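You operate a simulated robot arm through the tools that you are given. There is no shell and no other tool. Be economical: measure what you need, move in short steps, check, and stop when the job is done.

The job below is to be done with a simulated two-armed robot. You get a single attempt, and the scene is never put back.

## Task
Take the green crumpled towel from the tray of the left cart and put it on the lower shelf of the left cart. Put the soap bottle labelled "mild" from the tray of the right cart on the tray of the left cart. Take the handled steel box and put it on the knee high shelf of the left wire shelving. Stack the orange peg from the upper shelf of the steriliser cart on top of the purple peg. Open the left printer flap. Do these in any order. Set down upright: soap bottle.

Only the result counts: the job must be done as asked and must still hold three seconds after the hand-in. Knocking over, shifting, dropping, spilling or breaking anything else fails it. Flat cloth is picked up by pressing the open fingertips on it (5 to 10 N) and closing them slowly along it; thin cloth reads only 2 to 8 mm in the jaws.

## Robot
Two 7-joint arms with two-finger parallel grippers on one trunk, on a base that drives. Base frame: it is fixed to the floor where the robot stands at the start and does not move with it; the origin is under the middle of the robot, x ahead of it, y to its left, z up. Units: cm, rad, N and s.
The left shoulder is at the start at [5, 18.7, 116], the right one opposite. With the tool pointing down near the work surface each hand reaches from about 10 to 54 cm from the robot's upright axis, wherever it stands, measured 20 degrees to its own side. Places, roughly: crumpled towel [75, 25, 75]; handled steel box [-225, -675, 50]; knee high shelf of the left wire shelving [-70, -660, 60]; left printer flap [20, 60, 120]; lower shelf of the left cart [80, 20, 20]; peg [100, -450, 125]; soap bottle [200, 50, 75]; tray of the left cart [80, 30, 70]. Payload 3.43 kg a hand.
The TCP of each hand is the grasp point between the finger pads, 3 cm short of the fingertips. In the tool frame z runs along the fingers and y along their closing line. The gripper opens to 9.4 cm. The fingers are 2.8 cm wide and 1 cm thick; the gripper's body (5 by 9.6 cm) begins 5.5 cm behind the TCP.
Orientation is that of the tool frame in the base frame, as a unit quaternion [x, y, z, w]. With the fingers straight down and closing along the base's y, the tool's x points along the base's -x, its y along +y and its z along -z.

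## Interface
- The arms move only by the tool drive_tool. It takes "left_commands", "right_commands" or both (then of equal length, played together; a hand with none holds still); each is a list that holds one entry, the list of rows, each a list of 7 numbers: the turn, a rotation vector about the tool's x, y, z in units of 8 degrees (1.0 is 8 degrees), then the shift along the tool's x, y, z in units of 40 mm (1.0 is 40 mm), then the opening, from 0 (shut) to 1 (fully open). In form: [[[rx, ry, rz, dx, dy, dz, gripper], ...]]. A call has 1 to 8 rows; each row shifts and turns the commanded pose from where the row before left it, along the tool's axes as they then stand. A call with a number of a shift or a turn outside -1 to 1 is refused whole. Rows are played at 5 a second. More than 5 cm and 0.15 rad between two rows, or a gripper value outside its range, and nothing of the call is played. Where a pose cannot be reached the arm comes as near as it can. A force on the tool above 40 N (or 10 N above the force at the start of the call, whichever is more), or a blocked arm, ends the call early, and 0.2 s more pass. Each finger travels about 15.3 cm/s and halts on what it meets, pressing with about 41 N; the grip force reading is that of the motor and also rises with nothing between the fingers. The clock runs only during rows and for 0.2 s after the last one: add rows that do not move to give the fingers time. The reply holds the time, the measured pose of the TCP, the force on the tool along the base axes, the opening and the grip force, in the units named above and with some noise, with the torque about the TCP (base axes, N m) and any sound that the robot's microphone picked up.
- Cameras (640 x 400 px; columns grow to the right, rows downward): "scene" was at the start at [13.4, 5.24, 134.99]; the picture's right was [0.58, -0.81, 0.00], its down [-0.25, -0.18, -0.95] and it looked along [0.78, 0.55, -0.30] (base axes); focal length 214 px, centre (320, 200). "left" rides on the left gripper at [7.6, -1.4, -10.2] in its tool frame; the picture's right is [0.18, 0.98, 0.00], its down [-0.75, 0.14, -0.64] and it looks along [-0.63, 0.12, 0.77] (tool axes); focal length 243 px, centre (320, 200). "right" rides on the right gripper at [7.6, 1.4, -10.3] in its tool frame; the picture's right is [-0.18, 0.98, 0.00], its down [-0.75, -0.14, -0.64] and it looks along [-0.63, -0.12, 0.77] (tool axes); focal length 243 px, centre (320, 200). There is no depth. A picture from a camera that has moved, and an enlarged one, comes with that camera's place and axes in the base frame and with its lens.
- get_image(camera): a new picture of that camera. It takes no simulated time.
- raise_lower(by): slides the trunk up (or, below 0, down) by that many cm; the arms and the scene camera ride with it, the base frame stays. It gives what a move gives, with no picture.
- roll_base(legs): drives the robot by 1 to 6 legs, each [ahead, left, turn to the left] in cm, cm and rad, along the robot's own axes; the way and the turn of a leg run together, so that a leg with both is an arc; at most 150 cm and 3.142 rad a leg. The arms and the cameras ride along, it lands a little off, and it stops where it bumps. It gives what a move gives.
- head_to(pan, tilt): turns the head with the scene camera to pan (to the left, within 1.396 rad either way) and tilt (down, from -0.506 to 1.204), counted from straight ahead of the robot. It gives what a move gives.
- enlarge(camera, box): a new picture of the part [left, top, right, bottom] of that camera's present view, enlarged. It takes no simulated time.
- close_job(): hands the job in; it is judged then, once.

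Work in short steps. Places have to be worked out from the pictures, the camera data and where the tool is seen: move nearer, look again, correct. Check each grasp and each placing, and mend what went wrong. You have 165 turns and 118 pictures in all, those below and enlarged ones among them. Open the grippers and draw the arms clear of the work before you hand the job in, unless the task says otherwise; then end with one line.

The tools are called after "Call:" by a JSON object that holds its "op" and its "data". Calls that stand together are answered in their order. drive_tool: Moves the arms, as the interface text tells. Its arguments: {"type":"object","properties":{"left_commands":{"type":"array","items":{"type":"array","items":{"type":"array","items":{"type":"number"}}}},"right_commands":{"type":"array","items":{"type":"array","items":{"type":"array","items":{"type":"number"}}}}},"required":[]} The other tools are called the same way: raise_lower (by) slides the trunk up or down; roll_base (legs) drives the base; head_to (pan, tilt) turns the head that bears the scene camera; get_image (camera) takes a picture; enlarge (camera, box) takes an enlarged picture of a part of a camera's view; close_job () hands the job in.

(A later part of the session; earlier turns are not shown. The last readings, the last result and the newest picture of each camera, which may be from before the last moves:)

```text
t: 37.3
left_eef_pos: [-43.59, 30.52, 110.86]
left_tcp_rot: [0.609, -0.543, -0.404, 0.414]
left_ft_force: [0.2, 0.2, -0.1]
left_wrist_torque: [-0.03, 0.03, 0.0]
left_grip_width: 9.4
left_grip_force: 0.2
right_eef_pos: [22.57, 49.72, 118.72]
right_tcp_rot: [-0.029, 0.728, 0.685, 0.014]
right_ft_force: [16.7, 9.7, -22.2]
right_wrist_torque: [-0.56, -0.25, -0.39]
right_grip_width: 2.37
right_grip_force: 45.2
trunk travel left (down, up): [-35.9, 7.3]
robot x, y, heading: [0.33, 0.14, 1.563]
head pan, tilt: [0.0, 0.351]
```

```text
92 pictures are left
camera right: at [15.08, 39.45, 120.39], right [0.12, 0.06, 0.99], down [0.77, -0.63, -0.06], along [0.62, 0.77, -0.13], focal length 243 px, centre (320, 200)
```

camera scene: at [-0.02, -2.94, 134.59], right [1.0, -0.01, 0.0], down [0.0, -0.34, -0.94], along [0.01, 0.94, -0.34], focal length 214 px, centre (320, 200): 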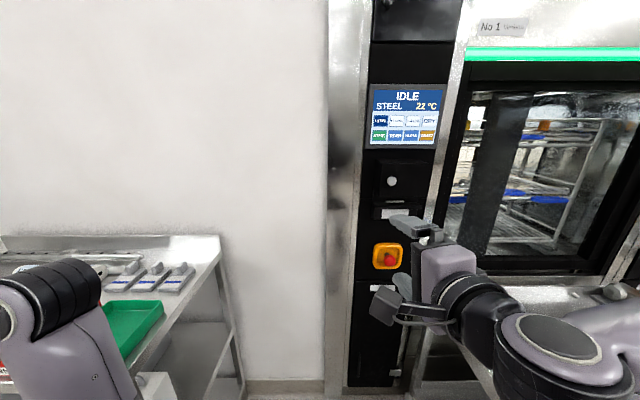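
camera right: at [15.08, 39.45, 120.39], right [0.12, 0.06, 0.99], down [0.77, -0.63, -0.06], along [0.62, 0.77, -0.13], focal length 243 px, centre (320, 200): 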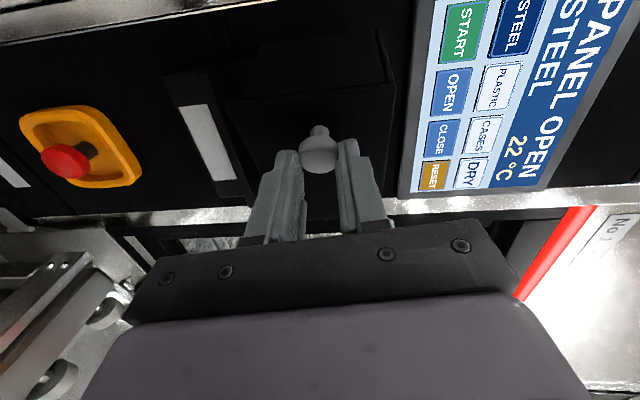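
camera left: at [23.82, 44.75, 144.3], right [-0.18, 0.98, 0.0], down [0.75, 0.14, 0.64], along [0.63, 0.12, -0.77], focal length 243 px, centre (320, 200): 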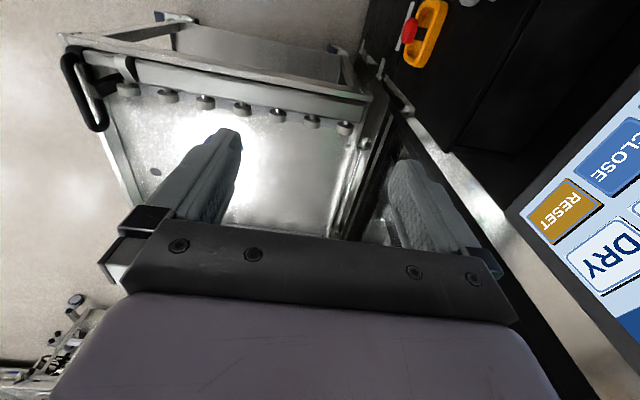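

Screen says "PANEL OPEN": it swings to the right. I continue the arc to open it wide.

Call:
{"op": "drive_tool", "data": {"right_commands": [[[0, -0.5, 0, -0.2, 0, -0.3, 0.05], [0, -0.5, 0, -0.22, 0, -0.3, 0.05], [0, -0.5, 0, -0.25, 0, -0.25, 0.05], [0, -0.5, 0, -0.28, 0, -0.2, 0.05], [0, -0.5, 0, -0.3, 0, -0.15, 0.05], [0, 0, 0, -0.3, 0, -0.1, 0.05], [0, 0, 0, 0, 0, 0, 0.05]]]}}

Call:
{"op": "get_image", "data": {"camera": "right"}}

Call:
{"op": "get_image", "data": {"camera": "scene"}}

```text
t: 38.9
left_eef_pos: [-43.94, 30.31, 110.8]
left_tcp_rot: [0.61, -0.543, -0.405, 0.412]
left_ft_force: [-0.3, -0.1, 0.5]
left_wrist_torque: [-0.01, -0.02, 0.01]
left_grip_width: 9.41
left_grip_force: 0.0
right_eef_pos: [27.47, 44.0, 120.31]
right_tcp_rot: [0.088, 0.71, 0.685, 0.137]
right_ft_force: [1.3, -0.4, -0.5]
right_wrist_torque: [0.0, 0.01, 0.01]
right_grip_width: 0.47
right_grip_force: 0.0
right hand out of reach, approached as far as the arm can: row 6
trunk travel left (down, up): [-35.9, 7.3]
robot x, y, heading: [0.02, 0.37, 1.566]
head pan, tilt: [0.0, 0.351]
```

```text
91 pictures are left
camera right: at [16.95, 36.55, 121.39], right [0.11, -0.01, 0.99], down [0.52, -0.85, -0.07], along [0.85, 0.53, -0.09], focal length 243 px, centre (320, 200)
```

right: 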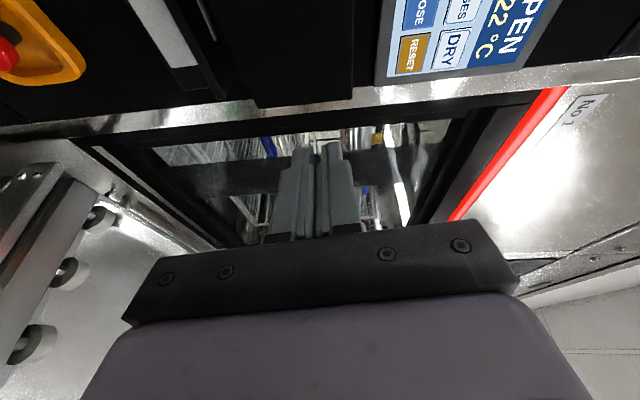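

```text
90 pictures are left
camera scene: at [0.16, 15.22, 132.99], right [1.0, -0.01, 0.0], down [0.0, -0.34, -0.94], along [0.01, 0.94, -0.34], focal length 214 px, centre (320, 200)
```

scene: 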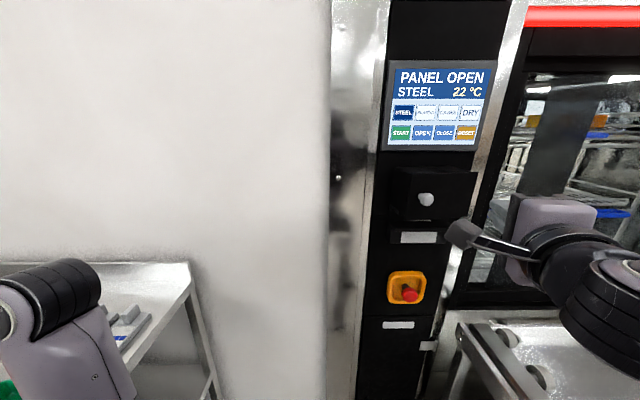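

The knob slipped out; I check how far the flap stands open.

Call:
{"op": "enlarge", "data": {"camera": "scene", "box": [370, 150, 500, 260]}}

```text
3.64 times, centred on (435, 205) of scene
camera zoom: at [0.16, 15.22, 132.99], right [1.0, -0.01, 0.0], down [0.0, -0.34, -0.94], along [0.01, 0.94, -0.34], focal length 780 px, centre (-98, 182)
```

zoom: 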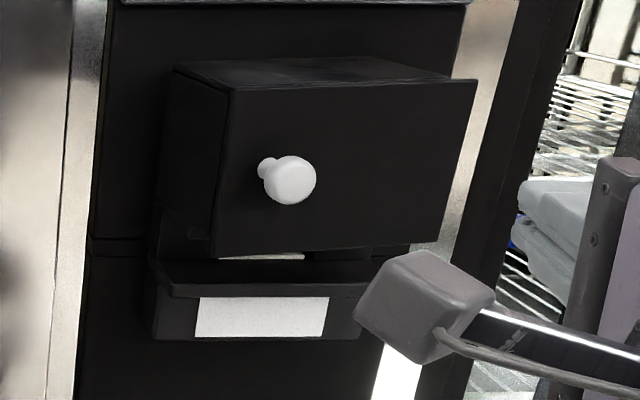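

The flap is only slightly ajar. I'll regrip deeper: drive 4 cm closer and line the hand up with the jaw at ~4.7 cm.

Call:
{"op": "roll_base", "data": {"legs": [[4, 0, 0]]}}

Call:
{"op": "drive_tool", "data": {"right_commands": [[[0, 0, 0, 0.8, 0, 0, 0.5], [0, 0, 0, 0.8, -0.1, 0, 0.5], [0, 0, 0, 0.55, -0.1, 0, 0.5], [0, 0, 0, 0, 0, 0, 0.5]]]}}

Call:
{"op": "get_image", "data": {"camera": "right"}}

```text
t: 39.8
left_eef_pos: [-43.8, 34.27, 110.64]
left_tcp_rot: [0.609, -0.543, -0.405, 0.412]
left_ft_force: [-0.5, 0.2, -0.6]
left_wrist_torque: [0.01, 0.02, 0.03]
left_grip_width: 9.42
left_grip_force: 0.2
right_eef_pos: [27.72, 47.99, 120.18]
right_tcp_rot: [0.088, 0.71, 0.685, 0.137]
right_ft_force: [-1.1, 0.5, -0.1]
right_wrist_torque: [0.02, 0.01, -0.01]
right_grip_width: 0.46
right_grip_force: 0.1
trunk travel left (down, up): [-35.9, 7.3]
robot x, y, heading: [0.03, 4.08, 1.561]
head pan, tilt: [0.0, 0.351]
```

```text
t: 40.8
left_eef_pos: [-43.8, 34.26, 110.87]
left_tcp_rot: [0.61, -0.542, -0.406, 0.413]
left_ft_force: [-1.3, 0.8, 0.3]
left_wrist_torque: [0.0, -0.01, -0.01]
left_grip_width: 9.38
left_grip_force: 0.0
right_eef_pos: [19.41, 50.56, 118.86]
right_tcp_rot: [0.088, 0.71, 0.686, 0.136]
right_ft_force: [-0.4, 0.7, 0.2]
right_wrist_torque: [0.04, -0.01, -0.01]
right_grip_width: 4.69
right_grip_force: 0.1
trunk travel left (down, up): [-35.9, 7.3]
robot x, y, heading: [-0.14, 4.3, 1.564]
head pan, tilt: [0.0, 0.351]
```

```text
88 pictures are left
camera right: at [8.81, 43.26, 119.97], right [0.11, -0.01, 0.99], down [0.52, -0.85, -0.07], along [0.85, 0.53, -0.09], focal length 243 px, centre (320, 200)
```

right: 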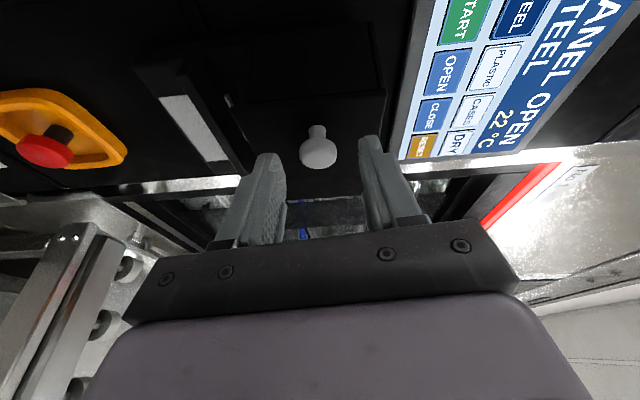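

Ball knob at about (21.9, 55.4, 118.5). I move in so it's deep in the pads and close.

Call:
{"op": "drive_tool", "data": {"right_commands": [[[0, 0, 0, -0.2, -0.05, 0.5, 0.5], [0, 0, 0, 0, 0, 0.55, 0.5], [0, 0, 0, 0, 0, 0, 0.5], [0, 0, 0, 0, 0, 0, 0.3], [0, 0, 0, 0, 0, 0, 0.1], [0, 0, 0, 0, 0, 0, 0.0], [0, 0, 0, 0, 0, 0, 0.0]]]}}

Call:
{"op": "get_image", "data": {"camera": "right"}}

```text
t: 42.4
left_eef_pos: [-43.95, 34.2, 110.75]
left_tcp_rot: [0.61, -0.542, -0.406, 0.411]
left_ft_force: [-0.3, 0.0, -0.6]
left_wrist_torque: [-0.01, 0.0, 0.0]
left_grip_width: 9.41
left_grip_force: 0.0
right_eef_pos: [21.62, 54.29, 118.66]
right_tcp_rot: [0.089, 0.708, 0.687, 0.135]
right_ft_force: [2.5, 5.8, 16.0]
right_wrist_torque: [0.34, 0.15, 0.58]
right_grip_width: 2.46
right_grip_force: 44.6
trunk travel left (down, up): [-35.9, 7.3]
robot x, y, heading: [0.22, 3.89, 1.568]
head pan, tilt: [0.0, 0.351]
```

```text
87 pictures are left
camera right: at [11.11, 46.92, 119.78], right [0.12, -0.02, 0.99], down [0.52, -0.85, -0.08], along [0.85, 0.53, -0.09], focal length 243 px, centre (320, 200)
```

right: 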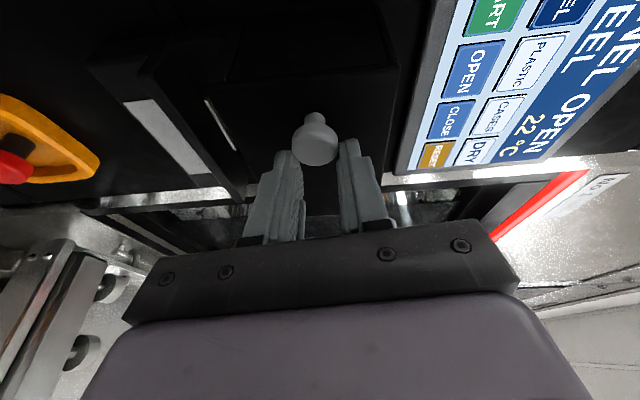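

Ball sits at the pad edge. I open, shift 8 mm to the ball's side and 6 mm forward, and regrip.

Call:
{"op": "drive_tool", "data": {"right_commands": [[[0, 0, 0, 0, 0, 0, 0.5], [0, 0, 0, 0.2, 0, 0.1, 0.5], [0, 0, 0, 0, 0, 0.15, 0.5], [0, 0, 0, 0, 0, 0, 0.3], [0, 0, 0, 0, 0, 0, 0.1], [0, 0, 0, 0, 0, 0, 0.0], [0, 0, 0, 0, 0, 0, 0.0]]]}}

Call:
{"op": "get_image", "data": {"camera": "right"}}

```text
t: 44.0
left_eef_pos: [-43.91, 34.21, 110.8]
left_tcp_rot: [0.611, -0.542, -0.405, 0.411]
left_ft_force: [0.4, 0.4, -0.9]
left_wrist_torque: [-0.01, -0.02, 0.03]
left_grip_width: 9.38
left_grip_force: 0.1
right_eef_pos: [20.95, 55.27, 118.62]
right_tcp_rot: [0.089, 0.709, 0.687, 0.134]
right_ft_force: [-1.2, -0.8, 6.3]
right_wrist_torque: [0.04, -0.06, 0.25]
right_grip_width: 2.48
right_grip_force: 44.9
trunk travel left (down, up): [-35.9, 7.3]
robot x, y, heading: [0.03, 4.06, 1.564]
head pan, tilt: [0.0, 0.351]
```

```text
86 pictures are left
camera right: at [10.49, 48.02, 119.71], right [0.11, -0.02, 0.99], down [0.52, -0.85, -0.07], along [0.85, 0.53, -0.09], focal length 243 px, centre (320, 200)
```

right: 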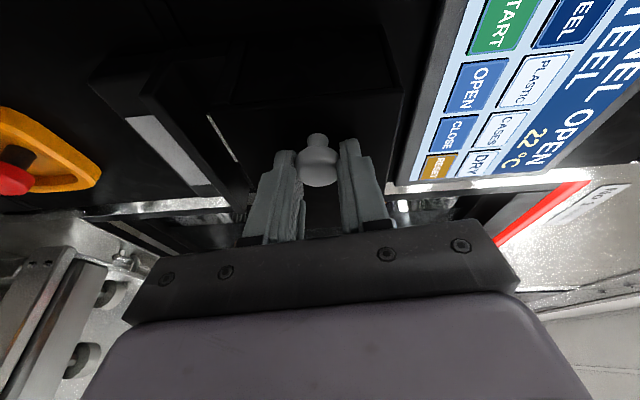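

Ball is now well in the pads. I pull along the arc while turning the hand with the flap.

Call:
{"op": "drive_tool", "data": {"right_commands": [[[0, -0.7, 0, -0.12, 0, -0.25, 0], [0, -0.7, 0, -0.145, 0, -0.235, 0], [0, -0.7, 0, -0.165, 0, -0.216, 0], [0, -0.7, 0, -0.24, 0, -0.094, 0], [0, -0.7, 0, -0.245, 0, -0.068, 0], [0, 0, 0, 0, 0, 0, 0]]]}}

Call:
{"op": "get_image", "data": {"camera": "right"}}

```text
t: 45.4
left_eef_pos: [-44.02, 34.29, 110.61]
left_tcp_rot: [0.611, -0.543, -0.404, 0.411]
left_ft_force: [-0.2, -0.8, -0.6]
left_wrist_torque: [0.02, 0.01, 0.02]
left_grip_width: 9.39
left_grip_force: 0.0
right_eef_pos: [22.33, 50.47, 118.55]
right_tcp_rot: [0.249, 0.659, 0.642, 0.303]
right_ft_force: [-17.7, -4.2, -15.8]
right_wrist_torque: [-0.43, 0.08, 1.11]
right_grip_width: 2.51
right_grip_force: 44.7
trunk travel left (down, up): [-35.9, 7.3]
robot x, y, heading: [-0.16, 4.52, 1.57]
head pan, tilt: [0.0, 0.351]
```

```text
85 pictures are left
camera right: at [9.56, 48.76, 119.36], right [0.07, -0.08, 0.99], down [0.07, -0.99, -0.09], along [1.0, 0.08, -0.06], focal length 243 px, centre (320, 200)
```

right: 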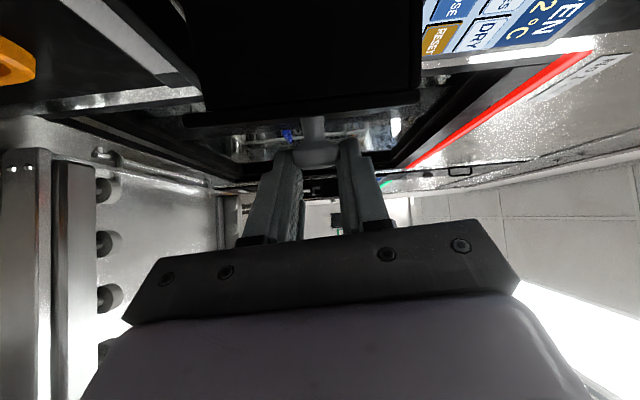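

Still gripped; force says I'm slightly too far +x, so I pull more to -y next.

Call:
{"op": "drive_tool", "data": {"right_commands": [[[0, 0, 0, -0.286, 0, -0.17, 0], [0, -0.3, 0, -0.32, 0, -0.1, 0], [0, -0.3, 0, -0.336, 0, -0.012, 0], [0, -0.3, 0, -0.335, 0, 0.06, 0], [0, 0, 0, 0, 0, 0, 0]]]}}

Call:
{"op": "get_image", "data": {"camera": "right"}}

Call:
{"op": "get_image", "data": {"camera": "scene"}}

```text
t: 46.6
left_eef_pos: [-43.77, 34.25, 110.73]
left_tcp_rot: [0.61, -0.543, -0.405, 0.412]
left_ft_force: [0.2, 0.7, -0.3]
left_wrist_torque: [0.03, 0.05, 0.03]
left_grip_width: 9.41
left_grip_force: 0.1
right_eef_pos: [25.33, 45.98, 119.15]
right_tcp_rot: [0.291, 0.635, 0.627, 0.345]
right_ft_force: [-0.2, 0.0, 0.2]
right_wrist_torque: [0.01, 0.0, 0.01]
right_grip_width: 0.0
right_grip_force: 32.9
trunk travel left (down, up): [-35.9, 7.3]
robot x, y, heading: [0.32, 4.07, 1.565]
head pan, tilt: [0.0, 0.351]
```

```text
84 pictures are left
camera right: at [12.51, 45.98, 119.9], right [0.05, -0.11, 0.99], down [-0.06, -0.99, -0.1], along [1.0, -0.05, -0.05], focal length 243 px, centre (320, 200)
```

right: 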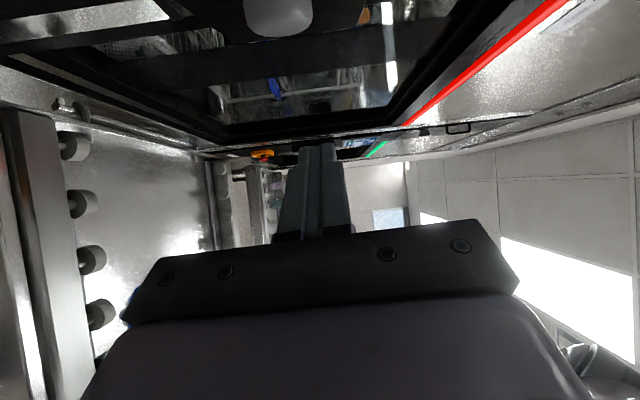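

```text
83 pictures are left
camera scene: at [0.19, 19.16, 132.99], right [1.0, -0.01, 0.0], down [0.0, -0.34, -0.94], along [0.01, 0.94, -0.34], focal length 214 px, centre (320, 200)
```

scene: 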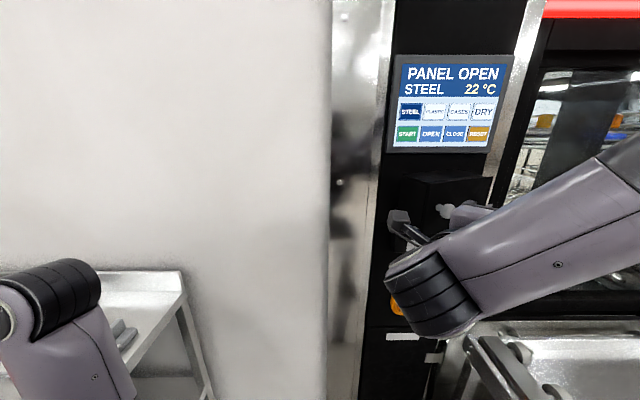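

Slipped again; I zoom to see the flap angle now.

Call:
{"op": "enlarge", "data": {"camera": "scene", "box": [380, 150, 510, 260]}}

```text
3.64 times, centred on (445, 205) of scene
camera zoom: at [0.19, 19.16, 132.99], right [1.0, -0.01, 0.0], down [0.0, -0.34, -0.94], along [0.01, 0.94, -0.34], focal length 780 px, centre (-134, 182)
```

zoom: 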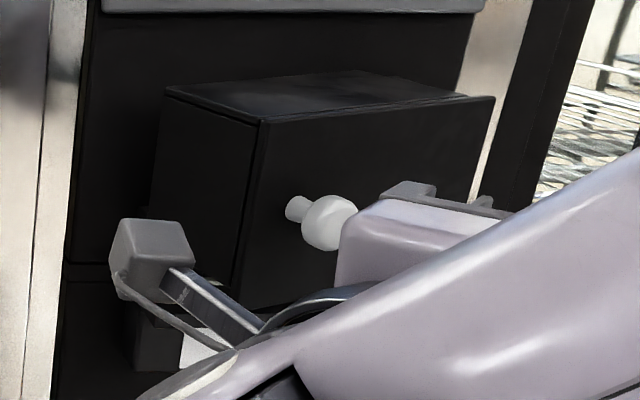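

Model: a box-shaped flap hinged at the right rear, about (32.5, 61.5); now ~20° open, ball at (22.7, 53.2, 118.5). I'll push the knob to +x from its left with closed fingers; first I reorient and move to its left.

Call:
{"op": "drive_tool", "data": {"right_commands": [[[0, 1, 0, 0, 0, 0, 0], [0, 1, 0, 0, 0, 0, 0], [0, 1, 0, 0, 0, 0, 0], [0, 1, 0, 0, 0, 0, 0], [0, 1, 0, 0, 0, 0, 0], [0, 0, 0, 0.9, -0.1, -0.15, 0], [0, 0, 0, 0.95, -0.1, -0.15, 0], [0, 0, 0, 0, 0, 0, 0]]]}}

Call:
{"op": "get_image", "data": {"camera": "right"}}

```text
t: 48.4
left_eef_pos: [-43.72, 34.3, 110.88]
left_tcp_rot: [0.61, -0.541, -0.406, 0.412]
left_ft_force: [-0.3, 0.1, -1.0]
left_wrist_torque: [-0.01, 0.01, 0.0]
left_grip_width: 9.42
left_grip_force: 0.1
right_eef_pos: [17.41, 48.47, 118.52]
right_tcp_rot: [0.059, 0.715, 0.688, 0.107]
right_ft_force: [-1.0, 0.4, 0.1]
right_wrist_torque: [-0.02, 0.03, 0.03]
right_grip_width: 0.0
right_grip_force: 33.2
right hand out of reach, approached as far as the arm can: row 4, 5
trunk travel left (down, up): [-35.9, 7.3]
robot x, y, heading: [0.24, 4.54, 1.562]
head pan, tilt: [0.0, 0.351]
```

```text
81 pictures are left
camera right: at [7.56, 40.3, 119.71], right [0.12, 0.0, 0.99], down [0.59, -0.8, -0.07], along [0.8, 0.59, -0.1], focal length 243 px, centre (320, 200)
```

right: 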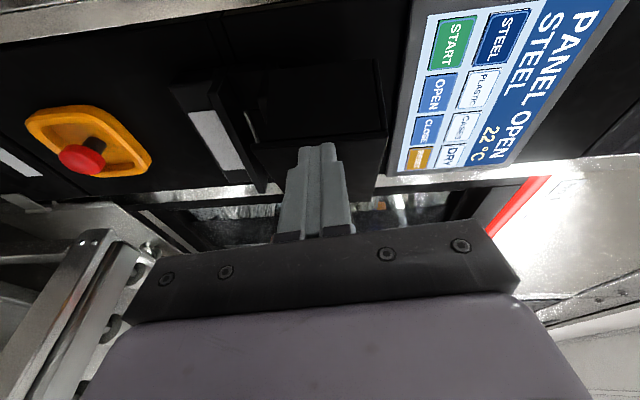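

Fingers are left of the knob. I advance ~2.5 cm and push to +x.

Call:
{"op": "drive_tool", "data": {"right_commands": [[[0, 0, 0, 0, 0, 0.5, 0], [0, 0, 0, -0.3, 0, 0.1, 0], [0, 0, 0, -0.4, 0, 0.05, 0], [0, 0, 0, -0.4, 0, -0.1, 0], [0, 0, 0, -0.4, 0, -0.2, 0], [0, 0, 0, -0.4, 0, -0.2, 0], [0, 0, 0, 0, 0, 0, 0]]]}}

Call:
{"op": "get_image", "data": {"camera": "right"}}

```text
t: 49.3
left_eef_pos: [-43.98, 34.02, 110.91]
left_tcp_rot: [0.611, -0.542, -0.405, 0.412]
left_ft_force: [0.8, 0.6, 0.2]
left_wrist_torque: [0.02, 0.0, -0.01]
left_grip_width: 9.38
left_grip_force: 0.1
right_eef_pos: [19.71, 49.61, 118.51]
right_tcp_rot: [0.039, 0.717, 0.69, 0.092]
right_ft_force: [-13.3, -6.3, 1.5]
right_wrist_torque: [0.16, 0.07, 0.42]
right_grip_width: 0.0
right_grip_force: 32.9
trunk travel left (down, up): [-35.9, 7.3]
robot x, y, heading: [0.16, 4.01, 1.563]
head pan, tilt: [0.0, 0.351]
stopped in row 4 (right hand): the force on the tool passed its limit (the readings are from after the stop); the commanded pose is now the measured one
```

```text
80 pictures are left
camera right: at [10.24, 41.05, 119.77], right [0.11, 0.01, 0.99], down [0.63, -0.78, -0.06], along [0.77, 0.63, -0.09], focal length 243 px, centre (320, 200)
```

right: 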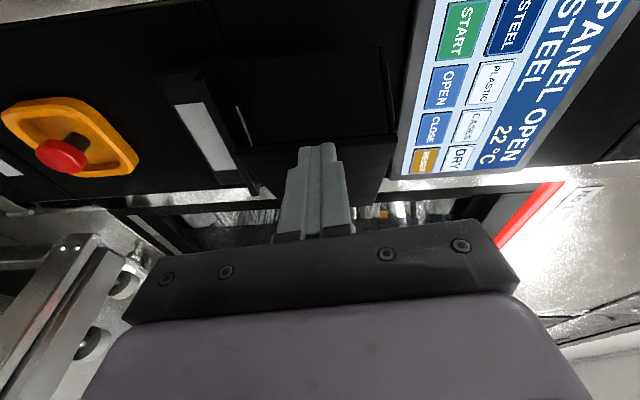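

Call:
{"op": "enlarge", "data": {"camera": "scene", "box": [380, 150, 510, 260]}}

```text
3.64 times, centred on (445, 205) of scene
camera zoom: at [0.0, 18.99, 133.03], right [1.0, 0.0, 0.0], down [0.0, -0.34, -0.94], along [0.0, 0.94, -0.34], focal length 780 px, centre (-134, 182)
```

zoom: 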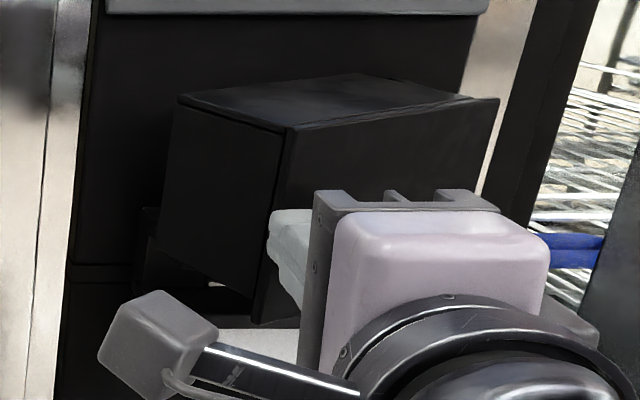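

Pushing works: the flap turned further. I continue in smaller steps.

Call:
{"op": "drive_tool", "data": {"right_commands": [[[0, 0, 0, -0.2, 0, -0.1, 0], [0, 0, 0, -0.25, 0, -0.12, 0], [0, 0, 0, -0.25, 0, -0.12, 0], [0, 0, 0, -0.25, 0, -0.12, 0], [0, 0, 0, -0.25, 0, -0.12, 0], [0, 0, 0, -0.25, 0, -0.12, 0], [0, 0, 0, -0.25, 0, -0.1, 0], [0, 0, 0, -0.25, 0, -0.1, 0]]]}}

Call:
{"op": "enlarge", "data": {"camera": "scene", "box": [380, 150, 510, 260]}}

```text
t: 49.9
left_eef_pos: [-44.14, 33.93, 110.77]
left_tcp_rot: [0.611, -0.541, -0.406, 0.411]
left_ft_force: [-0.5, 0.0, 1.0]
left_wrist_torque: [-0.02, -0.04, 0.0]
left_grip_width: 9.4
left_grip_force: 0.1
right_eef_pos: [20.47, 48.45, 118.49]
right_tcp_rot: [0.028, 0.72, 0.688, 0.085]
right_ft_force: [-12.3, -6.5, 2.2]
right_wrist_torque: [0.21, 0.1, 0.45]
right_grip_width: 0.0
right_grip_force: 32.6
trunk travel left (down, up): [-35.9, 7.3]
robot x, y, heading: [0.01, 4.25, 1.575]
head pan, tilt: [0.0, 0.351]
stopped in row 3 (right hand): the force on the tool passed its limit (the readings are from after the stop); the commanded pose is now the measured one
```

```text
3.64 times, centred on (445, 205) of scene
camera zoom: at [-0.08, 18.97, 133.02], right [1.0, 0.0, 0.0], down [0.0, -0.34, -0.94], along [0.0, 0.94, -0.34], focal length 780 px, centre (-134, 182)
```

zoom: 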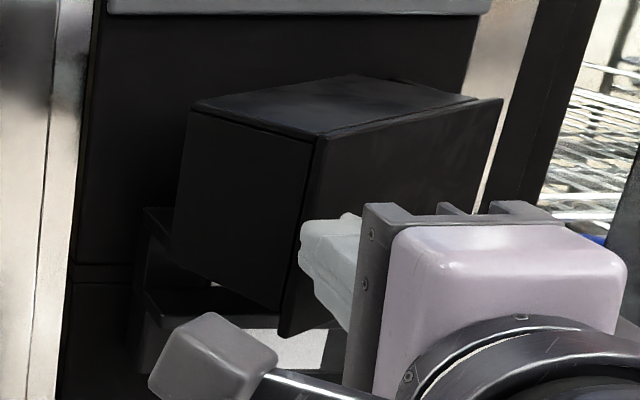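

It keeps opening (~35°). Slower rows to stay below the force limit.

Call:
{"op": "drive_tool", "data": {"right_commands": [[[0, 0, 0, -0.12, 0, -0.08, 0], [0, 0, 0, -0.15, 0, -0.08, 0], [0, 0, 0, -0.15, 0, -0.08, 0], [0, 0, 0, -0.15, 0, -0.08, 0], [0, 0, 0, -0.15, 0, -0.08, 0], [0, 0, 0, -0.15, 0, -0.06, 0], [0, 0, 0, -0.15, 0, -0.06, 0], [0, 0, 0, -0.15, 0, -0.06, 0]]]}}

Call:
{"op": "drive_tool", "data": {"right_commands": [[[0, 0, 0, -0.12, 0, -0.05, 0], [0, 0, 0, -0.15, 0, -0.05, 0], [0, 0, 0, -0.15, 0, -0.05, 0], [0, 0, 0, -0.15, 0, -0.05, 0], [0, 0, 0, -0.15, 0, -0.05, 0], [0, 0, 0, -0.15, 0, -0.03, 0], [0, 0, 0, -0.15, 0, -0.03, 0], [0, 0, 0, -0.15, 0, -0.03, 0]]]}}

Call:
{"op": "get_image", "data": {"camera": "scene"}}

```text
t: 50.6
left_eef_pos: [-44.15, 33.87, 110.79]
left_tcp_rot: [0.612, -0.541, -0.406, 0.411]
left_ft_force: [0.4, 0.0, 0.5]
left_wrist_torque: [0.03, -0.01, 0.01]
left_grip_width: 9.42
left_grip_force: 0.2
right_eef_pos: [21.02, 47.72, 118.6]
right_tcp_rot: [0.021, 0.723, 0.686, 0.079]
right_ft_force: [-12.2, -7.8, 1.8]
right_wrist_torque: [0.22, 0.08, 0.43]
right_grip_width: 0.0
right_grip_force: 33.1
right hand out of reach, approached as far as the arm can: row 3
trunk travel left (down, up): [-35.9, 7.3]
robot x, y, heading: [0.01, 4.09, 1.574]
head pan, tilt: [0.0, 0.351]
stopped in row 3 (right hand): the force on the tool passed its limit (the readings are from after the stop); the commanded pose is now the measured one
```

```text
t: 51.7
left_eef_pos: [-44.2, 33.95, 110.9]
left_tcp_rot: [0.611, -0.541, -0.405, 0.412]
left_ft_force: [-0.9, -0.2, 0.1]
left_wrist_torque: [0.02, -0.01, 0.0]
left_grip_width: 9.38
left_grip_force: 0.1
right_eef_pos: [20.91, 47.96, 118.55]
right_tcp_rot: [0.011, 0.725, 0.684, 0.073]
right_ft_force: [-12.9, -7.8, 3.2]
right_wrist_torque: [0.23, -0.05, 0.37]
right_grip_width: 0.0
right_grip_force: 32.8
right hand out of reach, approached as far as the arm can: row 1, 2, 3, 4, 5
trunk travel left (down, up): [-35.9, 7.3]
robot x, y, heading: [-0.06, 4.2, 1.575]
head pan, tilt: [0.0, 0.351]
stopped in row 5 (right hand): the force on the tool passed its limit (the readings are from after the stop); the commanded pose is now the measured one
```

```text
77 pictures are left
camera scene: at [-0.19, 18.92, 133.02], right [1.0, 0.0, 0.0], down [0.0, -0.34, -0.94], along [0.0, 0.94, -0.34], focal length 214 px, centre (320, 200)
```

scene: 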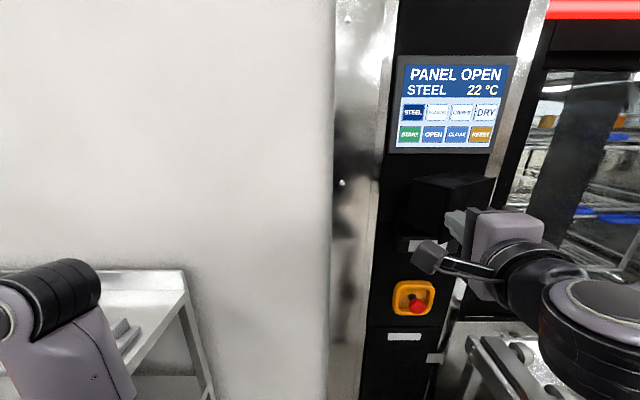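

The arm is at a limit; I use the base to push: slide the robot right 5 cm and back 2 cm.

Call:
{"op": "roll_base", "data": {"legs": [[-2, -5, 0]]}}

Call:
{"op": "enlarge", "data": {"camera": "scene", "box": [360, 130, 520, 260]}}

```text
t: 52.5
left_eef_pos: [-42.45, 32.99, 110.84]
left_tcp_rot: [0.612, -0.54, -0.404, 0.413]
left_ft_force: [-0.1, 0.7, -0.2]
left_wrist_torque: [-0.01, 0.01, -0.04]
left_grip_width: 9.41
left_grip_force: 0.0
right_eef_pos: [21.74, 46.76, 118.46]
right_tcp_rot: [-0.004, 0.725, 0.686, 0.061]
right_ft_force: [-4.8, -4.6, 1.9]
right_wrist_torque: [0.07, 0.02, 0.13]
right_grip_width: 0.0
right_grip_force: 32.7
trunk travel left (down, up): [-35.9, 7.3]
robot x, y, heading: [1.43, 3.18, 1.572]
head pan, tilt: [0.0, 0.351]
stopped in leg 1: the force on the tool passed its limit (the readings are from after the stop); the commanded pose is now the measured one
```

```text
3.08 times, centred on (440, 195) of scene
camera zoom: at [1.68, 18.18, 133.0], right [1.0, 0.0, 0.0], down [0.0, -0.34, -0.94], along [0.0, 0.94, -0.34], focal length 660 px, centre (-49, 215)
```

zoom: 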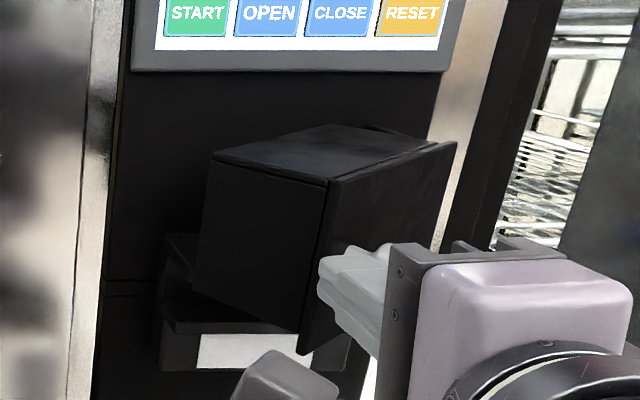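

About 45° open now. A few more pushes to +x by the base.

Call:
{"op": "roll_base", "data": {"legs": [[-1, -4, 0]]}}

Call:
{"op": "roll_base", "data": {"legs": [[0, -4, 0]]}}

Call:
{"op": "enlarge", "data": {"camera": "scene", "box": [360, 130, 520, 260]}}

```text
t: 53.4
left_eef_pos: [-40.4, 32.36, 110.83]
left_tcp_rot: [0.613, -0.54, -0.403, 0.413]
left_ft_force: [-0.3, -0.4, -0.6]
left_wrist_torque: [0.0, -0.01, 0.0]
left_grip_width: 9.42
left_grip_force: 0.2
right_eef_pos: [22.71, 45.9, 118.49]
right_tcp_rot: [-0.024, 0.725, 0.687, 0.046]
right_ft_force: [-4.3, -4.0, 1.7]
right_wrist_torque: [0.12, 0.03, 0.11]
right_grip_width: 0.01
right_grip_force: 32.9
trunk travel left (down, up): [-35.9, 7.3]
robot x, y, heading: [4.13, 2.58, 1.574]
head pan, tilt: [0.0, 0.351]
stopped in leg 1: the force on the tool passed its limit (the readings are from after the stop); the commanded pose is now the measured one
```

```text
t: 54.2
left_eef_pos: [-39.28, 32.28, 110.71]
left_tcp_rot: [0.613, -0.54, -0.404, 0.412]
left_ft_force: [-0.5, 0.6, -0.3]
left_wrist_torque: [0.03, -0.05, 0.01]
left_grip_width: 9.39
left_grip_force: 0.0
right_eef_pos: [22.98, 45.66, 118.41]
right_tcp_rot: [-0.039, 0.724, 0.687, 0.034]
right_ft_force: [-9.2, -9.1, 0.0]
right_wrist_torque: [0.13, 0.0, 0.27]
right_grip_width: 0.0
right_grip_force: 33.1
trunk travel left (down, up): [-35.9, 7.3]
robot x, y, heading: [4.7, 2.59, 1.575]
head pan, tilt: [0.0, 0.351]
stopped in leg 1: the force on the tool passed its limit (the readings are from after the stop); the commanded pose is now the measured one
```

```text
3.08 times, centred on (440, 195) of scene
camera zoom: at [5.0, 17.53, 133.01], right [1.0, 0.0, 0.0], down [0.0, -0.34, -0.94], along [0.0, 0.94, -0.34], focal length 660 px, centre (-49, 215)
```

zoom: 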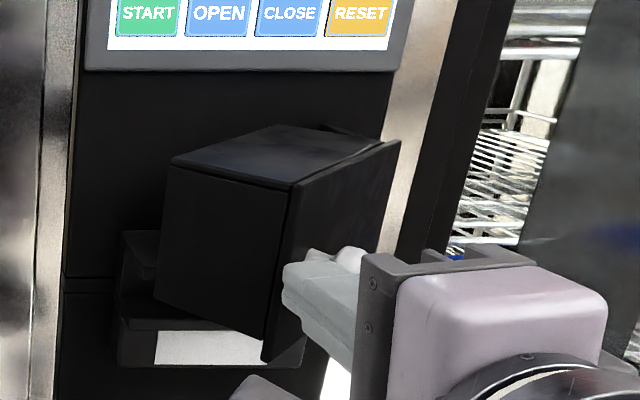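

Likely a damped hinge: I push slower with the arm.

Call:
{"op": "drive_tool", "data": {"right_commands": [[[0, 0, 0, -0.1, 0, -0.04, 0], [0, 0, 0, -0.1, 0, -0.04, 0], [0, 0, 0, -0.1, 0, -0.04, 0], [0, 0, 0, -0.1, 0, -0.04, 0], [0, 0, 0, -0.1, 0, -0.04, 0], [0, 0, 0, -0.1, 0, -0.04, 0], [0, 0, 0, -0.1, 0, -0.04, 0], [0, 0, 0, -0.1, 0, -0.04, 0]]]}}

Call:
{"op": "drive_tool", "data": {"right_commands": [[[0, 0, 0, -0.1, 0, -0.04, 0], [0, 0, 0, -0.1, 0, -0.04, 0], [0, 0, 0, -0.1, 0, -0.03, 0], [0, 0, 0, -0.1, 0, -0.03, 0], [0, 0, 0, -0.1, 0, -0.02, 0], [0, 0, 0, -0.1, 0, -0.02, 0], [0, 0, 0, -0.1, 0, 0, 0], [0, 0, 0, -0.1, 0, 0, 0]]]}}

Call:
{"op": "get_image", "data": {"camera": "scene"}}

```text
t: 56.0
left_eef_pos: [-39.17, 32.15, 110.69]
left_tcp_rot: [0.614, -0.54, -0.403, 0.412]
left_ft_force: [-1.7, 0.5, 0.2]
left_wrist_torque: [-0.02, -0.02, -0.01]
left_grip_width: 9.38
left_grip_force: 0.0
right_eef_pos: [23.21, 45.55, 118.4]
right_tcp_rot: [-0.037, 0.725, 0.687, 0.036]
right_ft_force: [-13.9, -12.8, 1.9]
right_wrist_torque: [0.23, 0.01, 0.61]
right_grip_width: 0.01
right_grip_force: 33.3
right hand out of reach, approached as far as the arm can: row 1, 2, 3, 4, 5, 6, 7, 8
trunk travel left (down, up): [-35.9, 7.3]
robot x, y, heading: [5.11, 2.7, 1.575]
head pan, tilt: [0.0, 0.351]
```

```text
t: 57.8
left_eef_pos: [-39.3, 32.13, 110.66]
left_tcp_rot: [0.614, -0.54, -0.403, 0.412]
left_ft_force: [0.8, 0.4, 0.2]
left_wrist_torque: [0.01, 0.03, -0.01]
left_grip_width: 9.42
left_grip_force: 0.1
right_eef_pos: [23.03, 45.69, 118.48]
right_tcp_rot: [-0.037, 0.725, 0.687, 0.035]
right_ft_force: [-13.5, -12.4, 3.8]
right_wrist_torque: [0.18, -0.04, 0.58]
right_grip_width: 0.0
right_grip_force: 32.9
right hand out of reach, approached as far as the arm can: row 1, 2, 3, 4, 5, 6, 7, 8
trunk travel left (down, up): [-35.9, 7.3]
robot x, y, heading: [5.31, 2.81, 1.576]
head pan, tilt: [0.0, 0.351]
```

```text
74 pictures are left
camera scene: at [4.93, 17.46, 133.02], right [1.0, 0.0, 0.0], down [0.0, -0.34, -0.94], along [0.0, 0.94, -0.34], focal length 214 px, centre (320, 200)
```

scene: 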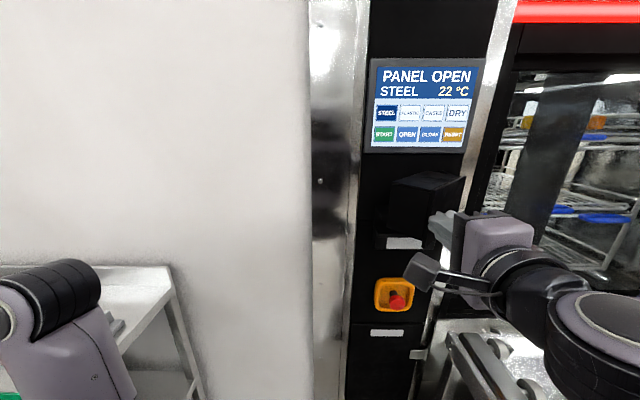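

The finger is jammed on the face; better to regrip the knob along the flap's normal (~48°). I back off and rotate the hand.

Call:
{"op": "drive_tool", "data": {"right_commands": [[[0, 0, 0, 0.1, 0, -0.9, 0], [0, 0, 0, 0, 0, -0.6, 0.4], [0, -1, 0, 0, 0, 0, 0.5], [0, -1, 0, 0, 0, 0, 0.5], [0, -1, 0, 0, 0, 0, 0.5], [0, -1, 0, 0, 0, 0, 0.5], [0, -1, 0, 0, 0, 0, 0.5], [0, -1, 0, 0, 0, 0, 0.5]]]}}

Call:
{"op": "get_image", "data": {"camera": "right"}}

```text
t: 59.6
left_eef_pos: [-39.02, 32.32, 110.76]
left_tcp_rot: [0.613, -0.54, -0.403, 0.413]
left_ft_force: [-0.2, -0.1, 0.9]
left_wrist_torque: [0.01, 0.0, -0.03]
left_grip_width: 9.43
left_grip_force: 0.1
right_eef_pos: [23.26, 45.83, 118.11]
right_tcp_rot: [0.248, 0.648, 0.641, 0.327]
right_ft_force: [0.2, -0.1, -0.4]
right_wrist_torque: [-0.03, -0.01, -0.01]
right_grip_width: 4.69
right_grip_force: 0.1
right hand out of reach, approached as far as the arm can: row 1, 2
trunk travel left (down, up): [-35.9, 7.3]
robot x, y, heading: [4.82, 3.02, 1.578]
head pan, tilt: [0.0, 0.351]
```

```text
73 pictures are left
camera right: at [10.49, 44.66, 118.45], right [0.02, -0.08, 1.0], down [0.04, -1.0, -0.08], along [1.0, 0.04, -0.02], focal length 243 px, centre (320, 200)
```

right: 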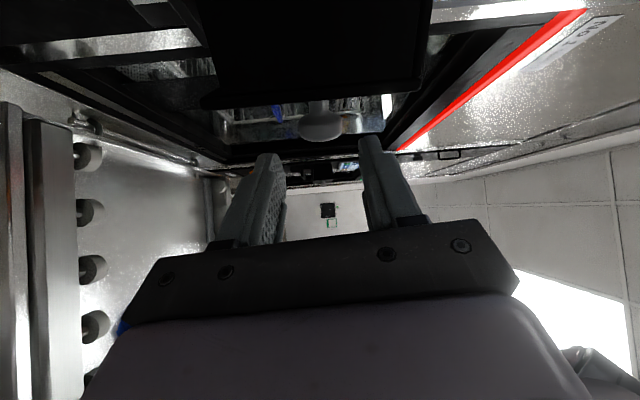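

Ball is straight ahead at ~(27.7, 50.7). I advance 4.7 cm, shift 7 mm and close.

Call:
{"op": "drive_tool", "data": {"right_commands": [[[0, 0, 0, 0.18, 0, 0.6, 0.5], [0, 0, 0, 0, 0, 0.55, 0.5], [0, 0, 0, 0, 0, 0, 0.5], [0, 0, 0, 0, 0, 0, 0.3], [0, 0, 0, 0, 0, 0, 0.1], [0, 0, 0, 0, 0, 0, 0], [0, 0, 0, 0, 0, 0, 0]]]}}

Call:
{"op": "get_image", "data": {"camera": "right"}}

```text
t: 61.2
left_eef_pos: [-39.01, 32.37, 110.72]
left_tcp_rot: [0.613, -0.54, -0.404, 0.413]
left_ft_force: [0.6, 0.3, 0.2]
left_wrist_torque: [-0.03, 0.02, -0.02]
left_grip_width: 9.39
left_grip_force: 0.0
right_eef_pos: [26.43, 49.33, 118.66]
right_tcp_rot: [0.249, 0.644, 0.646, 0.326]
right_ft_force: [7.2, 12.6, 35.6]
right_wrist_torque: [0.11, 0.61, 0.19]
right_grip_width: 2.83
right_grip_force: 45.4
trunk travel left (down, up): [-35.9, 7.3]
robot x, y, heading: [5.28, 2.78, 1.577]
head pan, tilt: [0.0, 0.351]
```

```text
72 pictures are left
camera right: at [13.56, 48.14, 118.91], right [0.02, -0.1, 1.0], down [0.04, -0.99, -0.1], along [1.0, 0.04, -0.02], focal length 243 px, centre (320, 200)
```

right: 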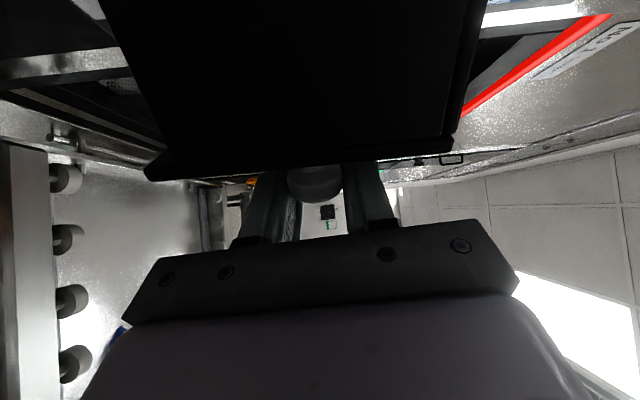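

Firm deep grip. I follow the arc toward +x, turning the hand with it.

Call:
{"op": "drive_tool", "data": {"right_commands": [[[0, -0.5, 0, -0.19, 0, 0.1, 0], [0, -0.5, 0, -0.19, 0, 0.1, 0], [0, -0.5, 0, -0.18, 0, 0.11, 0], [0, -0.5, 0, -0.13, 0, 0.148, 0], [0, -0.5, 0, -0.13, 0, 0.148, 0], [0, -0.5, 0, -0.1, 0, 0.15, 0], [0, 0, 0, 0, 0, 0, 0]]]}}

Call:
{"op": "get_image", "data": {"camera": "scene"}}

```text
t: 62.8
left_eef_pos: [-39.02, 32.31, 110.73]
left_tcp_rot: [0.613, -0.54, -0.403, 0.412]
left_ft_force: [0.4, 1.1, 0.6]
left_wrist_torque: [0.02, -0.01, 0.0]
left_grip_width: 9.39
left_grip_force: 0.1
right_eef_pos: [30.87, 48.04, 118.65]
right_tcp_rot: [0.375, 0.566, 0.576, 0.455]
right_ft_force: [-0.3, 0.1, 0.0]
right_wrist_torque: [-0.01, 0.0, 0.04]
right_grip_width: 0.01
right_grip_force: 33.4
trunk travel left (down, up): [-35.9, 7.3]
robot x, y, heading: [5.1, 2.72, 1.577]
head pan, tilt: [0.0, 0.351]
```

```text
71 pictures are left
camera scene: at [5.16, 17.68, 132.99], right [1.0, 0.0, 0.0], down [0.0, -0.34, -0.94], along [0.0, 0.94, -0.34], focal length 214 px, centre (320, 200)
```

scene: 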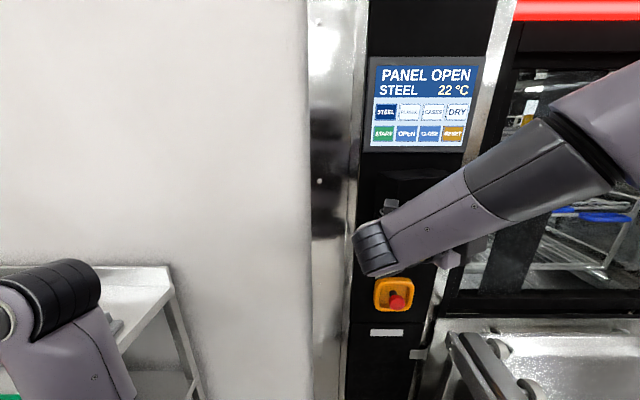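

Call:
{"op": "get_image", "data": {"camera": "right"}}

Call:
{"op": "enlarge", "data": {"camera": "scene", "box": [350, 150, 480, 260]}}

```text
70 pictures are left
camera right: at [18.71, 52.09, 118.79], right [-0.04, -0.12, 0.99], down [-0.36, -0.92, -0.13], along [0.93, -0.37, 0.0], focal length 243 px, centre (320, 200)
```

right: 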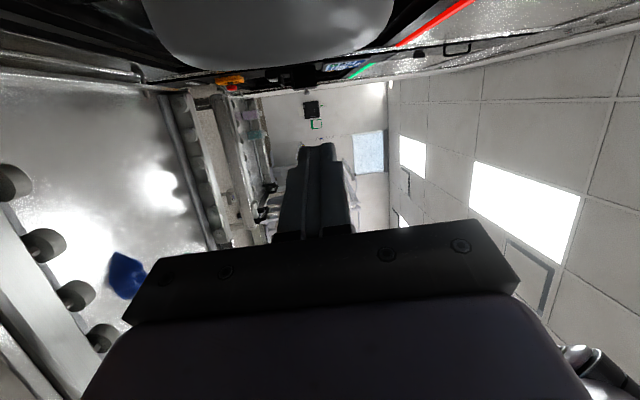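

```text
3.64 times, centred on (415, 205) of scene
camera zoom: at [5.16, 17.68, 132.99], right [1.0, 0.0, 0.0], down [0.0, -0.34, -0.94], along [0.0, 0.94, -0.34], focal length 780 px, centre (-26, 182)
```

zoom: 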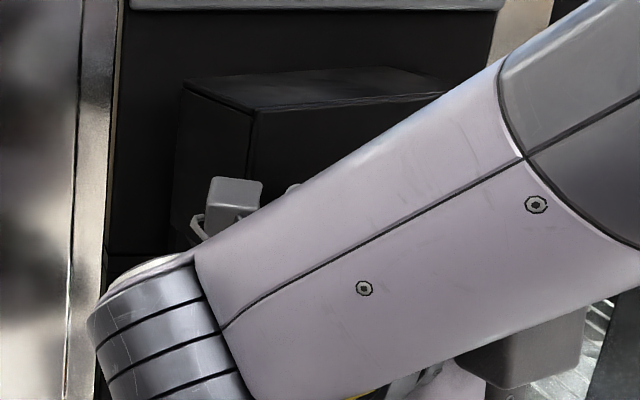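

Key insight: the flap hinges at right, so its outer face turns to face +x; I rotated the hand the wrong way and its camera pushed the flap back. I withdraw and rotate the hand the other way.

Call:
{"op": "drive_tool", "data": {"right_commands": [[[0, 0, 0, -0.8, 0, -0.3, 0], [0, 0, 0, -0.8, 0, -0.3, 0], [0, 1, 0, -0.4, 0, 0, 0], [0, 1, 0, 0, 0, 0, 0.3], [0, 1, 0, 0, 0, 0, 0.5], [0, 1, 0, 0, 0, 0, 0.5], [0, 1, 0, 0, 0, 0, 0.5], [0, 1, 0, 0, 0, 0, 0.5]]]}}

Call:
{"op": "drive_tool", "data": {"right_commands": [[[0, 1, 0, 0, 0, 0, 0.5], [0, 1, 0, 0, 0, 0, 0.5], [0, 1, 0, 0, 0, 0, 0.5], [0, 1, 0, 0, 0, 0, 0.5], [0, 1, 0, 0, 0, 0, 0.5], [0, 0, 0, 0, 0, 0, 0.5]]]}}

Call:
{"op": "get_image", "data": {"camera": "right"}}

```text
t: 64.6
left_eef_pos: [-39.03, 32.34, 110.75]
left_tcp_rot: [0.613, -0.54, -0.403, 0.413]
left_ft_force: [0.2, -0.7, -0.4]
left_wrist_torque: [-0.02, -0.01, -0.02]
left_grip_width: 9.41
left_grip_force: 0.0
right_eef_pos: [28.48, 43.82, 120.57]
right_tcp_rot: [0.107, 0.703, 0.678, 0.186]
right_ft_force: [0.3, -0.3, 0.6]
right_wrist_torque: [-0.04, 0.04, 0.01]
right_grip_width: 4.7
right_grip_force: 0.1
right hand out of reach, approached as far as the arm can: row 6, 7, 8
trunk travel left (down, up): [-35.9, 7.3]
robot x, y, heading: [5.1, 2.58, 1.573]
head pan, tilt: [0.0, 0.351]
```

```text
t: 66.0
left_eef_pos: [-39.04, 32.4, 110.8]
left_tcp_rot: [0.613, -0.539, -0.403, 0.413]
left_ft_force: [0.4, 0.1, 0.5]
left_wrist_torque: [0.0, -0.01, -0.04]
left_grip_width: 9.41
left_grip_force: 0.2
right_eef_pos: [27.58, 46.83, 121.93]
right_tcp_rot: [-0.131, 0.723, 0.675, -0.067]
right_ft_force: [-0.9, 0.0, -0.3]
right_wrist_torque: [0.0, 0.03, 0.03]
right_grip_width: 4.7
right_grip_force: 0.0
right hand out of reach, approached as far as the arm can: row 1, 2, 3
trunk travel left (down, up): [-35.9, 7.3]
robot x, y, heading: [5.08, 2.57, 1.574]
head pan, tilt: [0.0, 0.351]
```

```text
68 pictures are left
camera right: at [22.93, 34.91, 123.58], right [0.08, 0.11, 0.99], down [0.91, -0.41, -0.03], along [0.41, 0.9, -0.13], focal length 243 px, centre (320, 200)
```

right: 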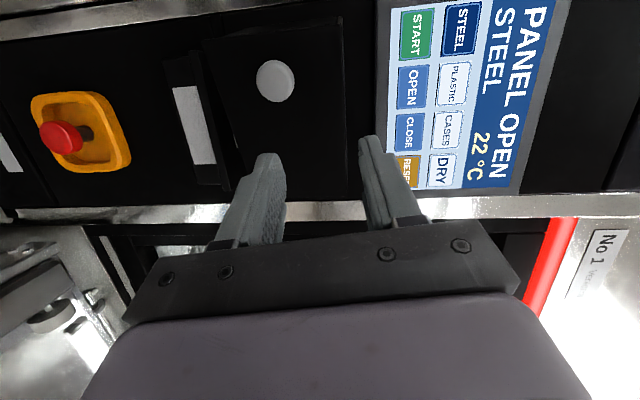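

Hand angle now −16°, ball at about (22.1, 53.6, 118.5). I go there and grip.

Call:
{"op": "drive_tool", "data": {"right_commands": [[[0, 0, 0, 0.46, -0.33, 0, 0.5], [0, 0, 0, 0.46, -0.33, 0, 0.5], [0, 0, 0, 0, 0, 0.6, 0.5], [0, 0, 0, 0, 0, 0.5, 0.5], [0, 0, 0, 0, 0, 0, 0.5]]]}}

Call:
{"op": "get_image", "data": {"camera": "right"}}

```text
t: 67.2
left_eef_pos: [-39.07, 32.31, 110.75]
left_tcp_rot: [0.613, -0.54, -0.403, 0.412]
left_ft_force: [-0.7, 0.5, 0.9]
left_wrist_torque: [0.0, -0.04, 0.01]
left_grip_width: 9.42
left_grip_force: 0.0
right_eef_pos: [23.13, 51.04, 119.22]
right_tcp_rot: [-0.131, 0.724, 0.674, -0.065]
right_ft_force: [0.6, 0.0, 0.2]
right_wrist_torque: [0.02, 0.0, 0.03]
right_grip_width: 4.69
right_grip_force: 0.0
right hand out of reach, approached as far as the arm can: row 1, 2
trunk travel left (down, up): [-35.9, 7.3]
robot x, y, heading: [5.35, 3.09, 1.576]
head pan, tilt: [0.0, 0.351]
```

```text
67 pictures are left
camera right: at [18.52, 39.26, 120.83], right [0.08, 0.11, 0.99], down [0.91, -0.41, -0.03], along [0.41, 0.9, -0.13], focal length 243 px, centre (320, 200)
```

right: 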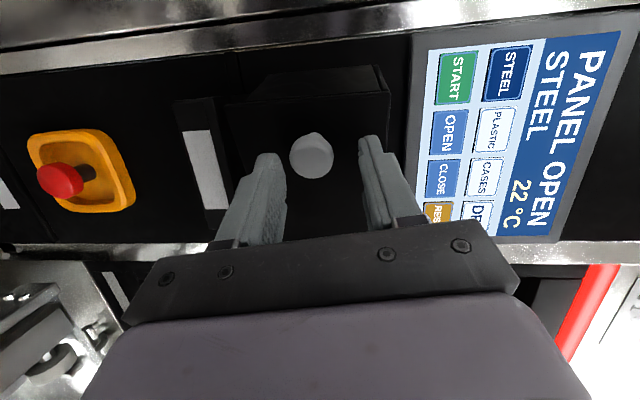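

Call:
{"op": "drive_tool", "data": {"right_commands": [[[0, 0, 0, 0, -0.12, 0.2, 0.5], [0, 0, 0, 0, 0, 0.25, 0.5], [0, 0, 0, 0, 0, 0, 0.5], [0, 0, 0, 0, 0, 0, 0.3], [0, 0, 0, 0, 0, 0, 0.1], [0, 0, 0, 0, 0, 0, 0], [0, 0, 0, 0, 0, 0, 0]]]}}

Call:
{"op": "get_image", "data": {"camera": "right"}}

```text
t: 68.8
left_eef_pos: [-39.08, 32.38, 110.73]
left_tcp_rot: [0.613, -0.539, -0.403, 0.413]
left_ft_force: [-0.2, 0.6, 0.0]
left_wrist_torque: [0.0, 0.01, 0.01]
left_grip_width: 9.41
left_grip_force: 0.1
right_eef_pos: [22.68, 52.88, 118.71]
right_tcp_rot: [-0.13, 0.723, 0.676, -0.065]
right_ft_force: [0.4, 5.1, 12.7]
right_wrist_torque: [0.04, 0.12, 0.51]
right_grip_width: 2.49
right_grip_force: 44.8
trunk travel left (down, up): [-35.9, 7.3]
robot x, y, heading: [5.22, 2.9, 1.577]
head pan, tilt: [0.0, 0.351]
```

```text
66 pictures are left
camera right: at [17.97, 40.92, 120.3], right [0.08, 0.1, 0.99], down [0.91, -0.41, -0.03], along [0.41, 0.9, -0.12], focal length 243 px, centre (320, 200)
```

right: 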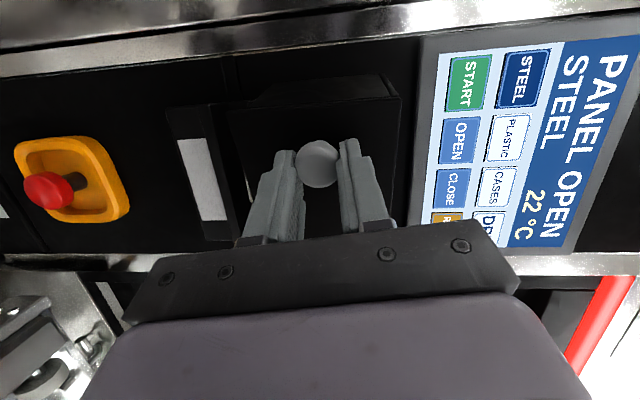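

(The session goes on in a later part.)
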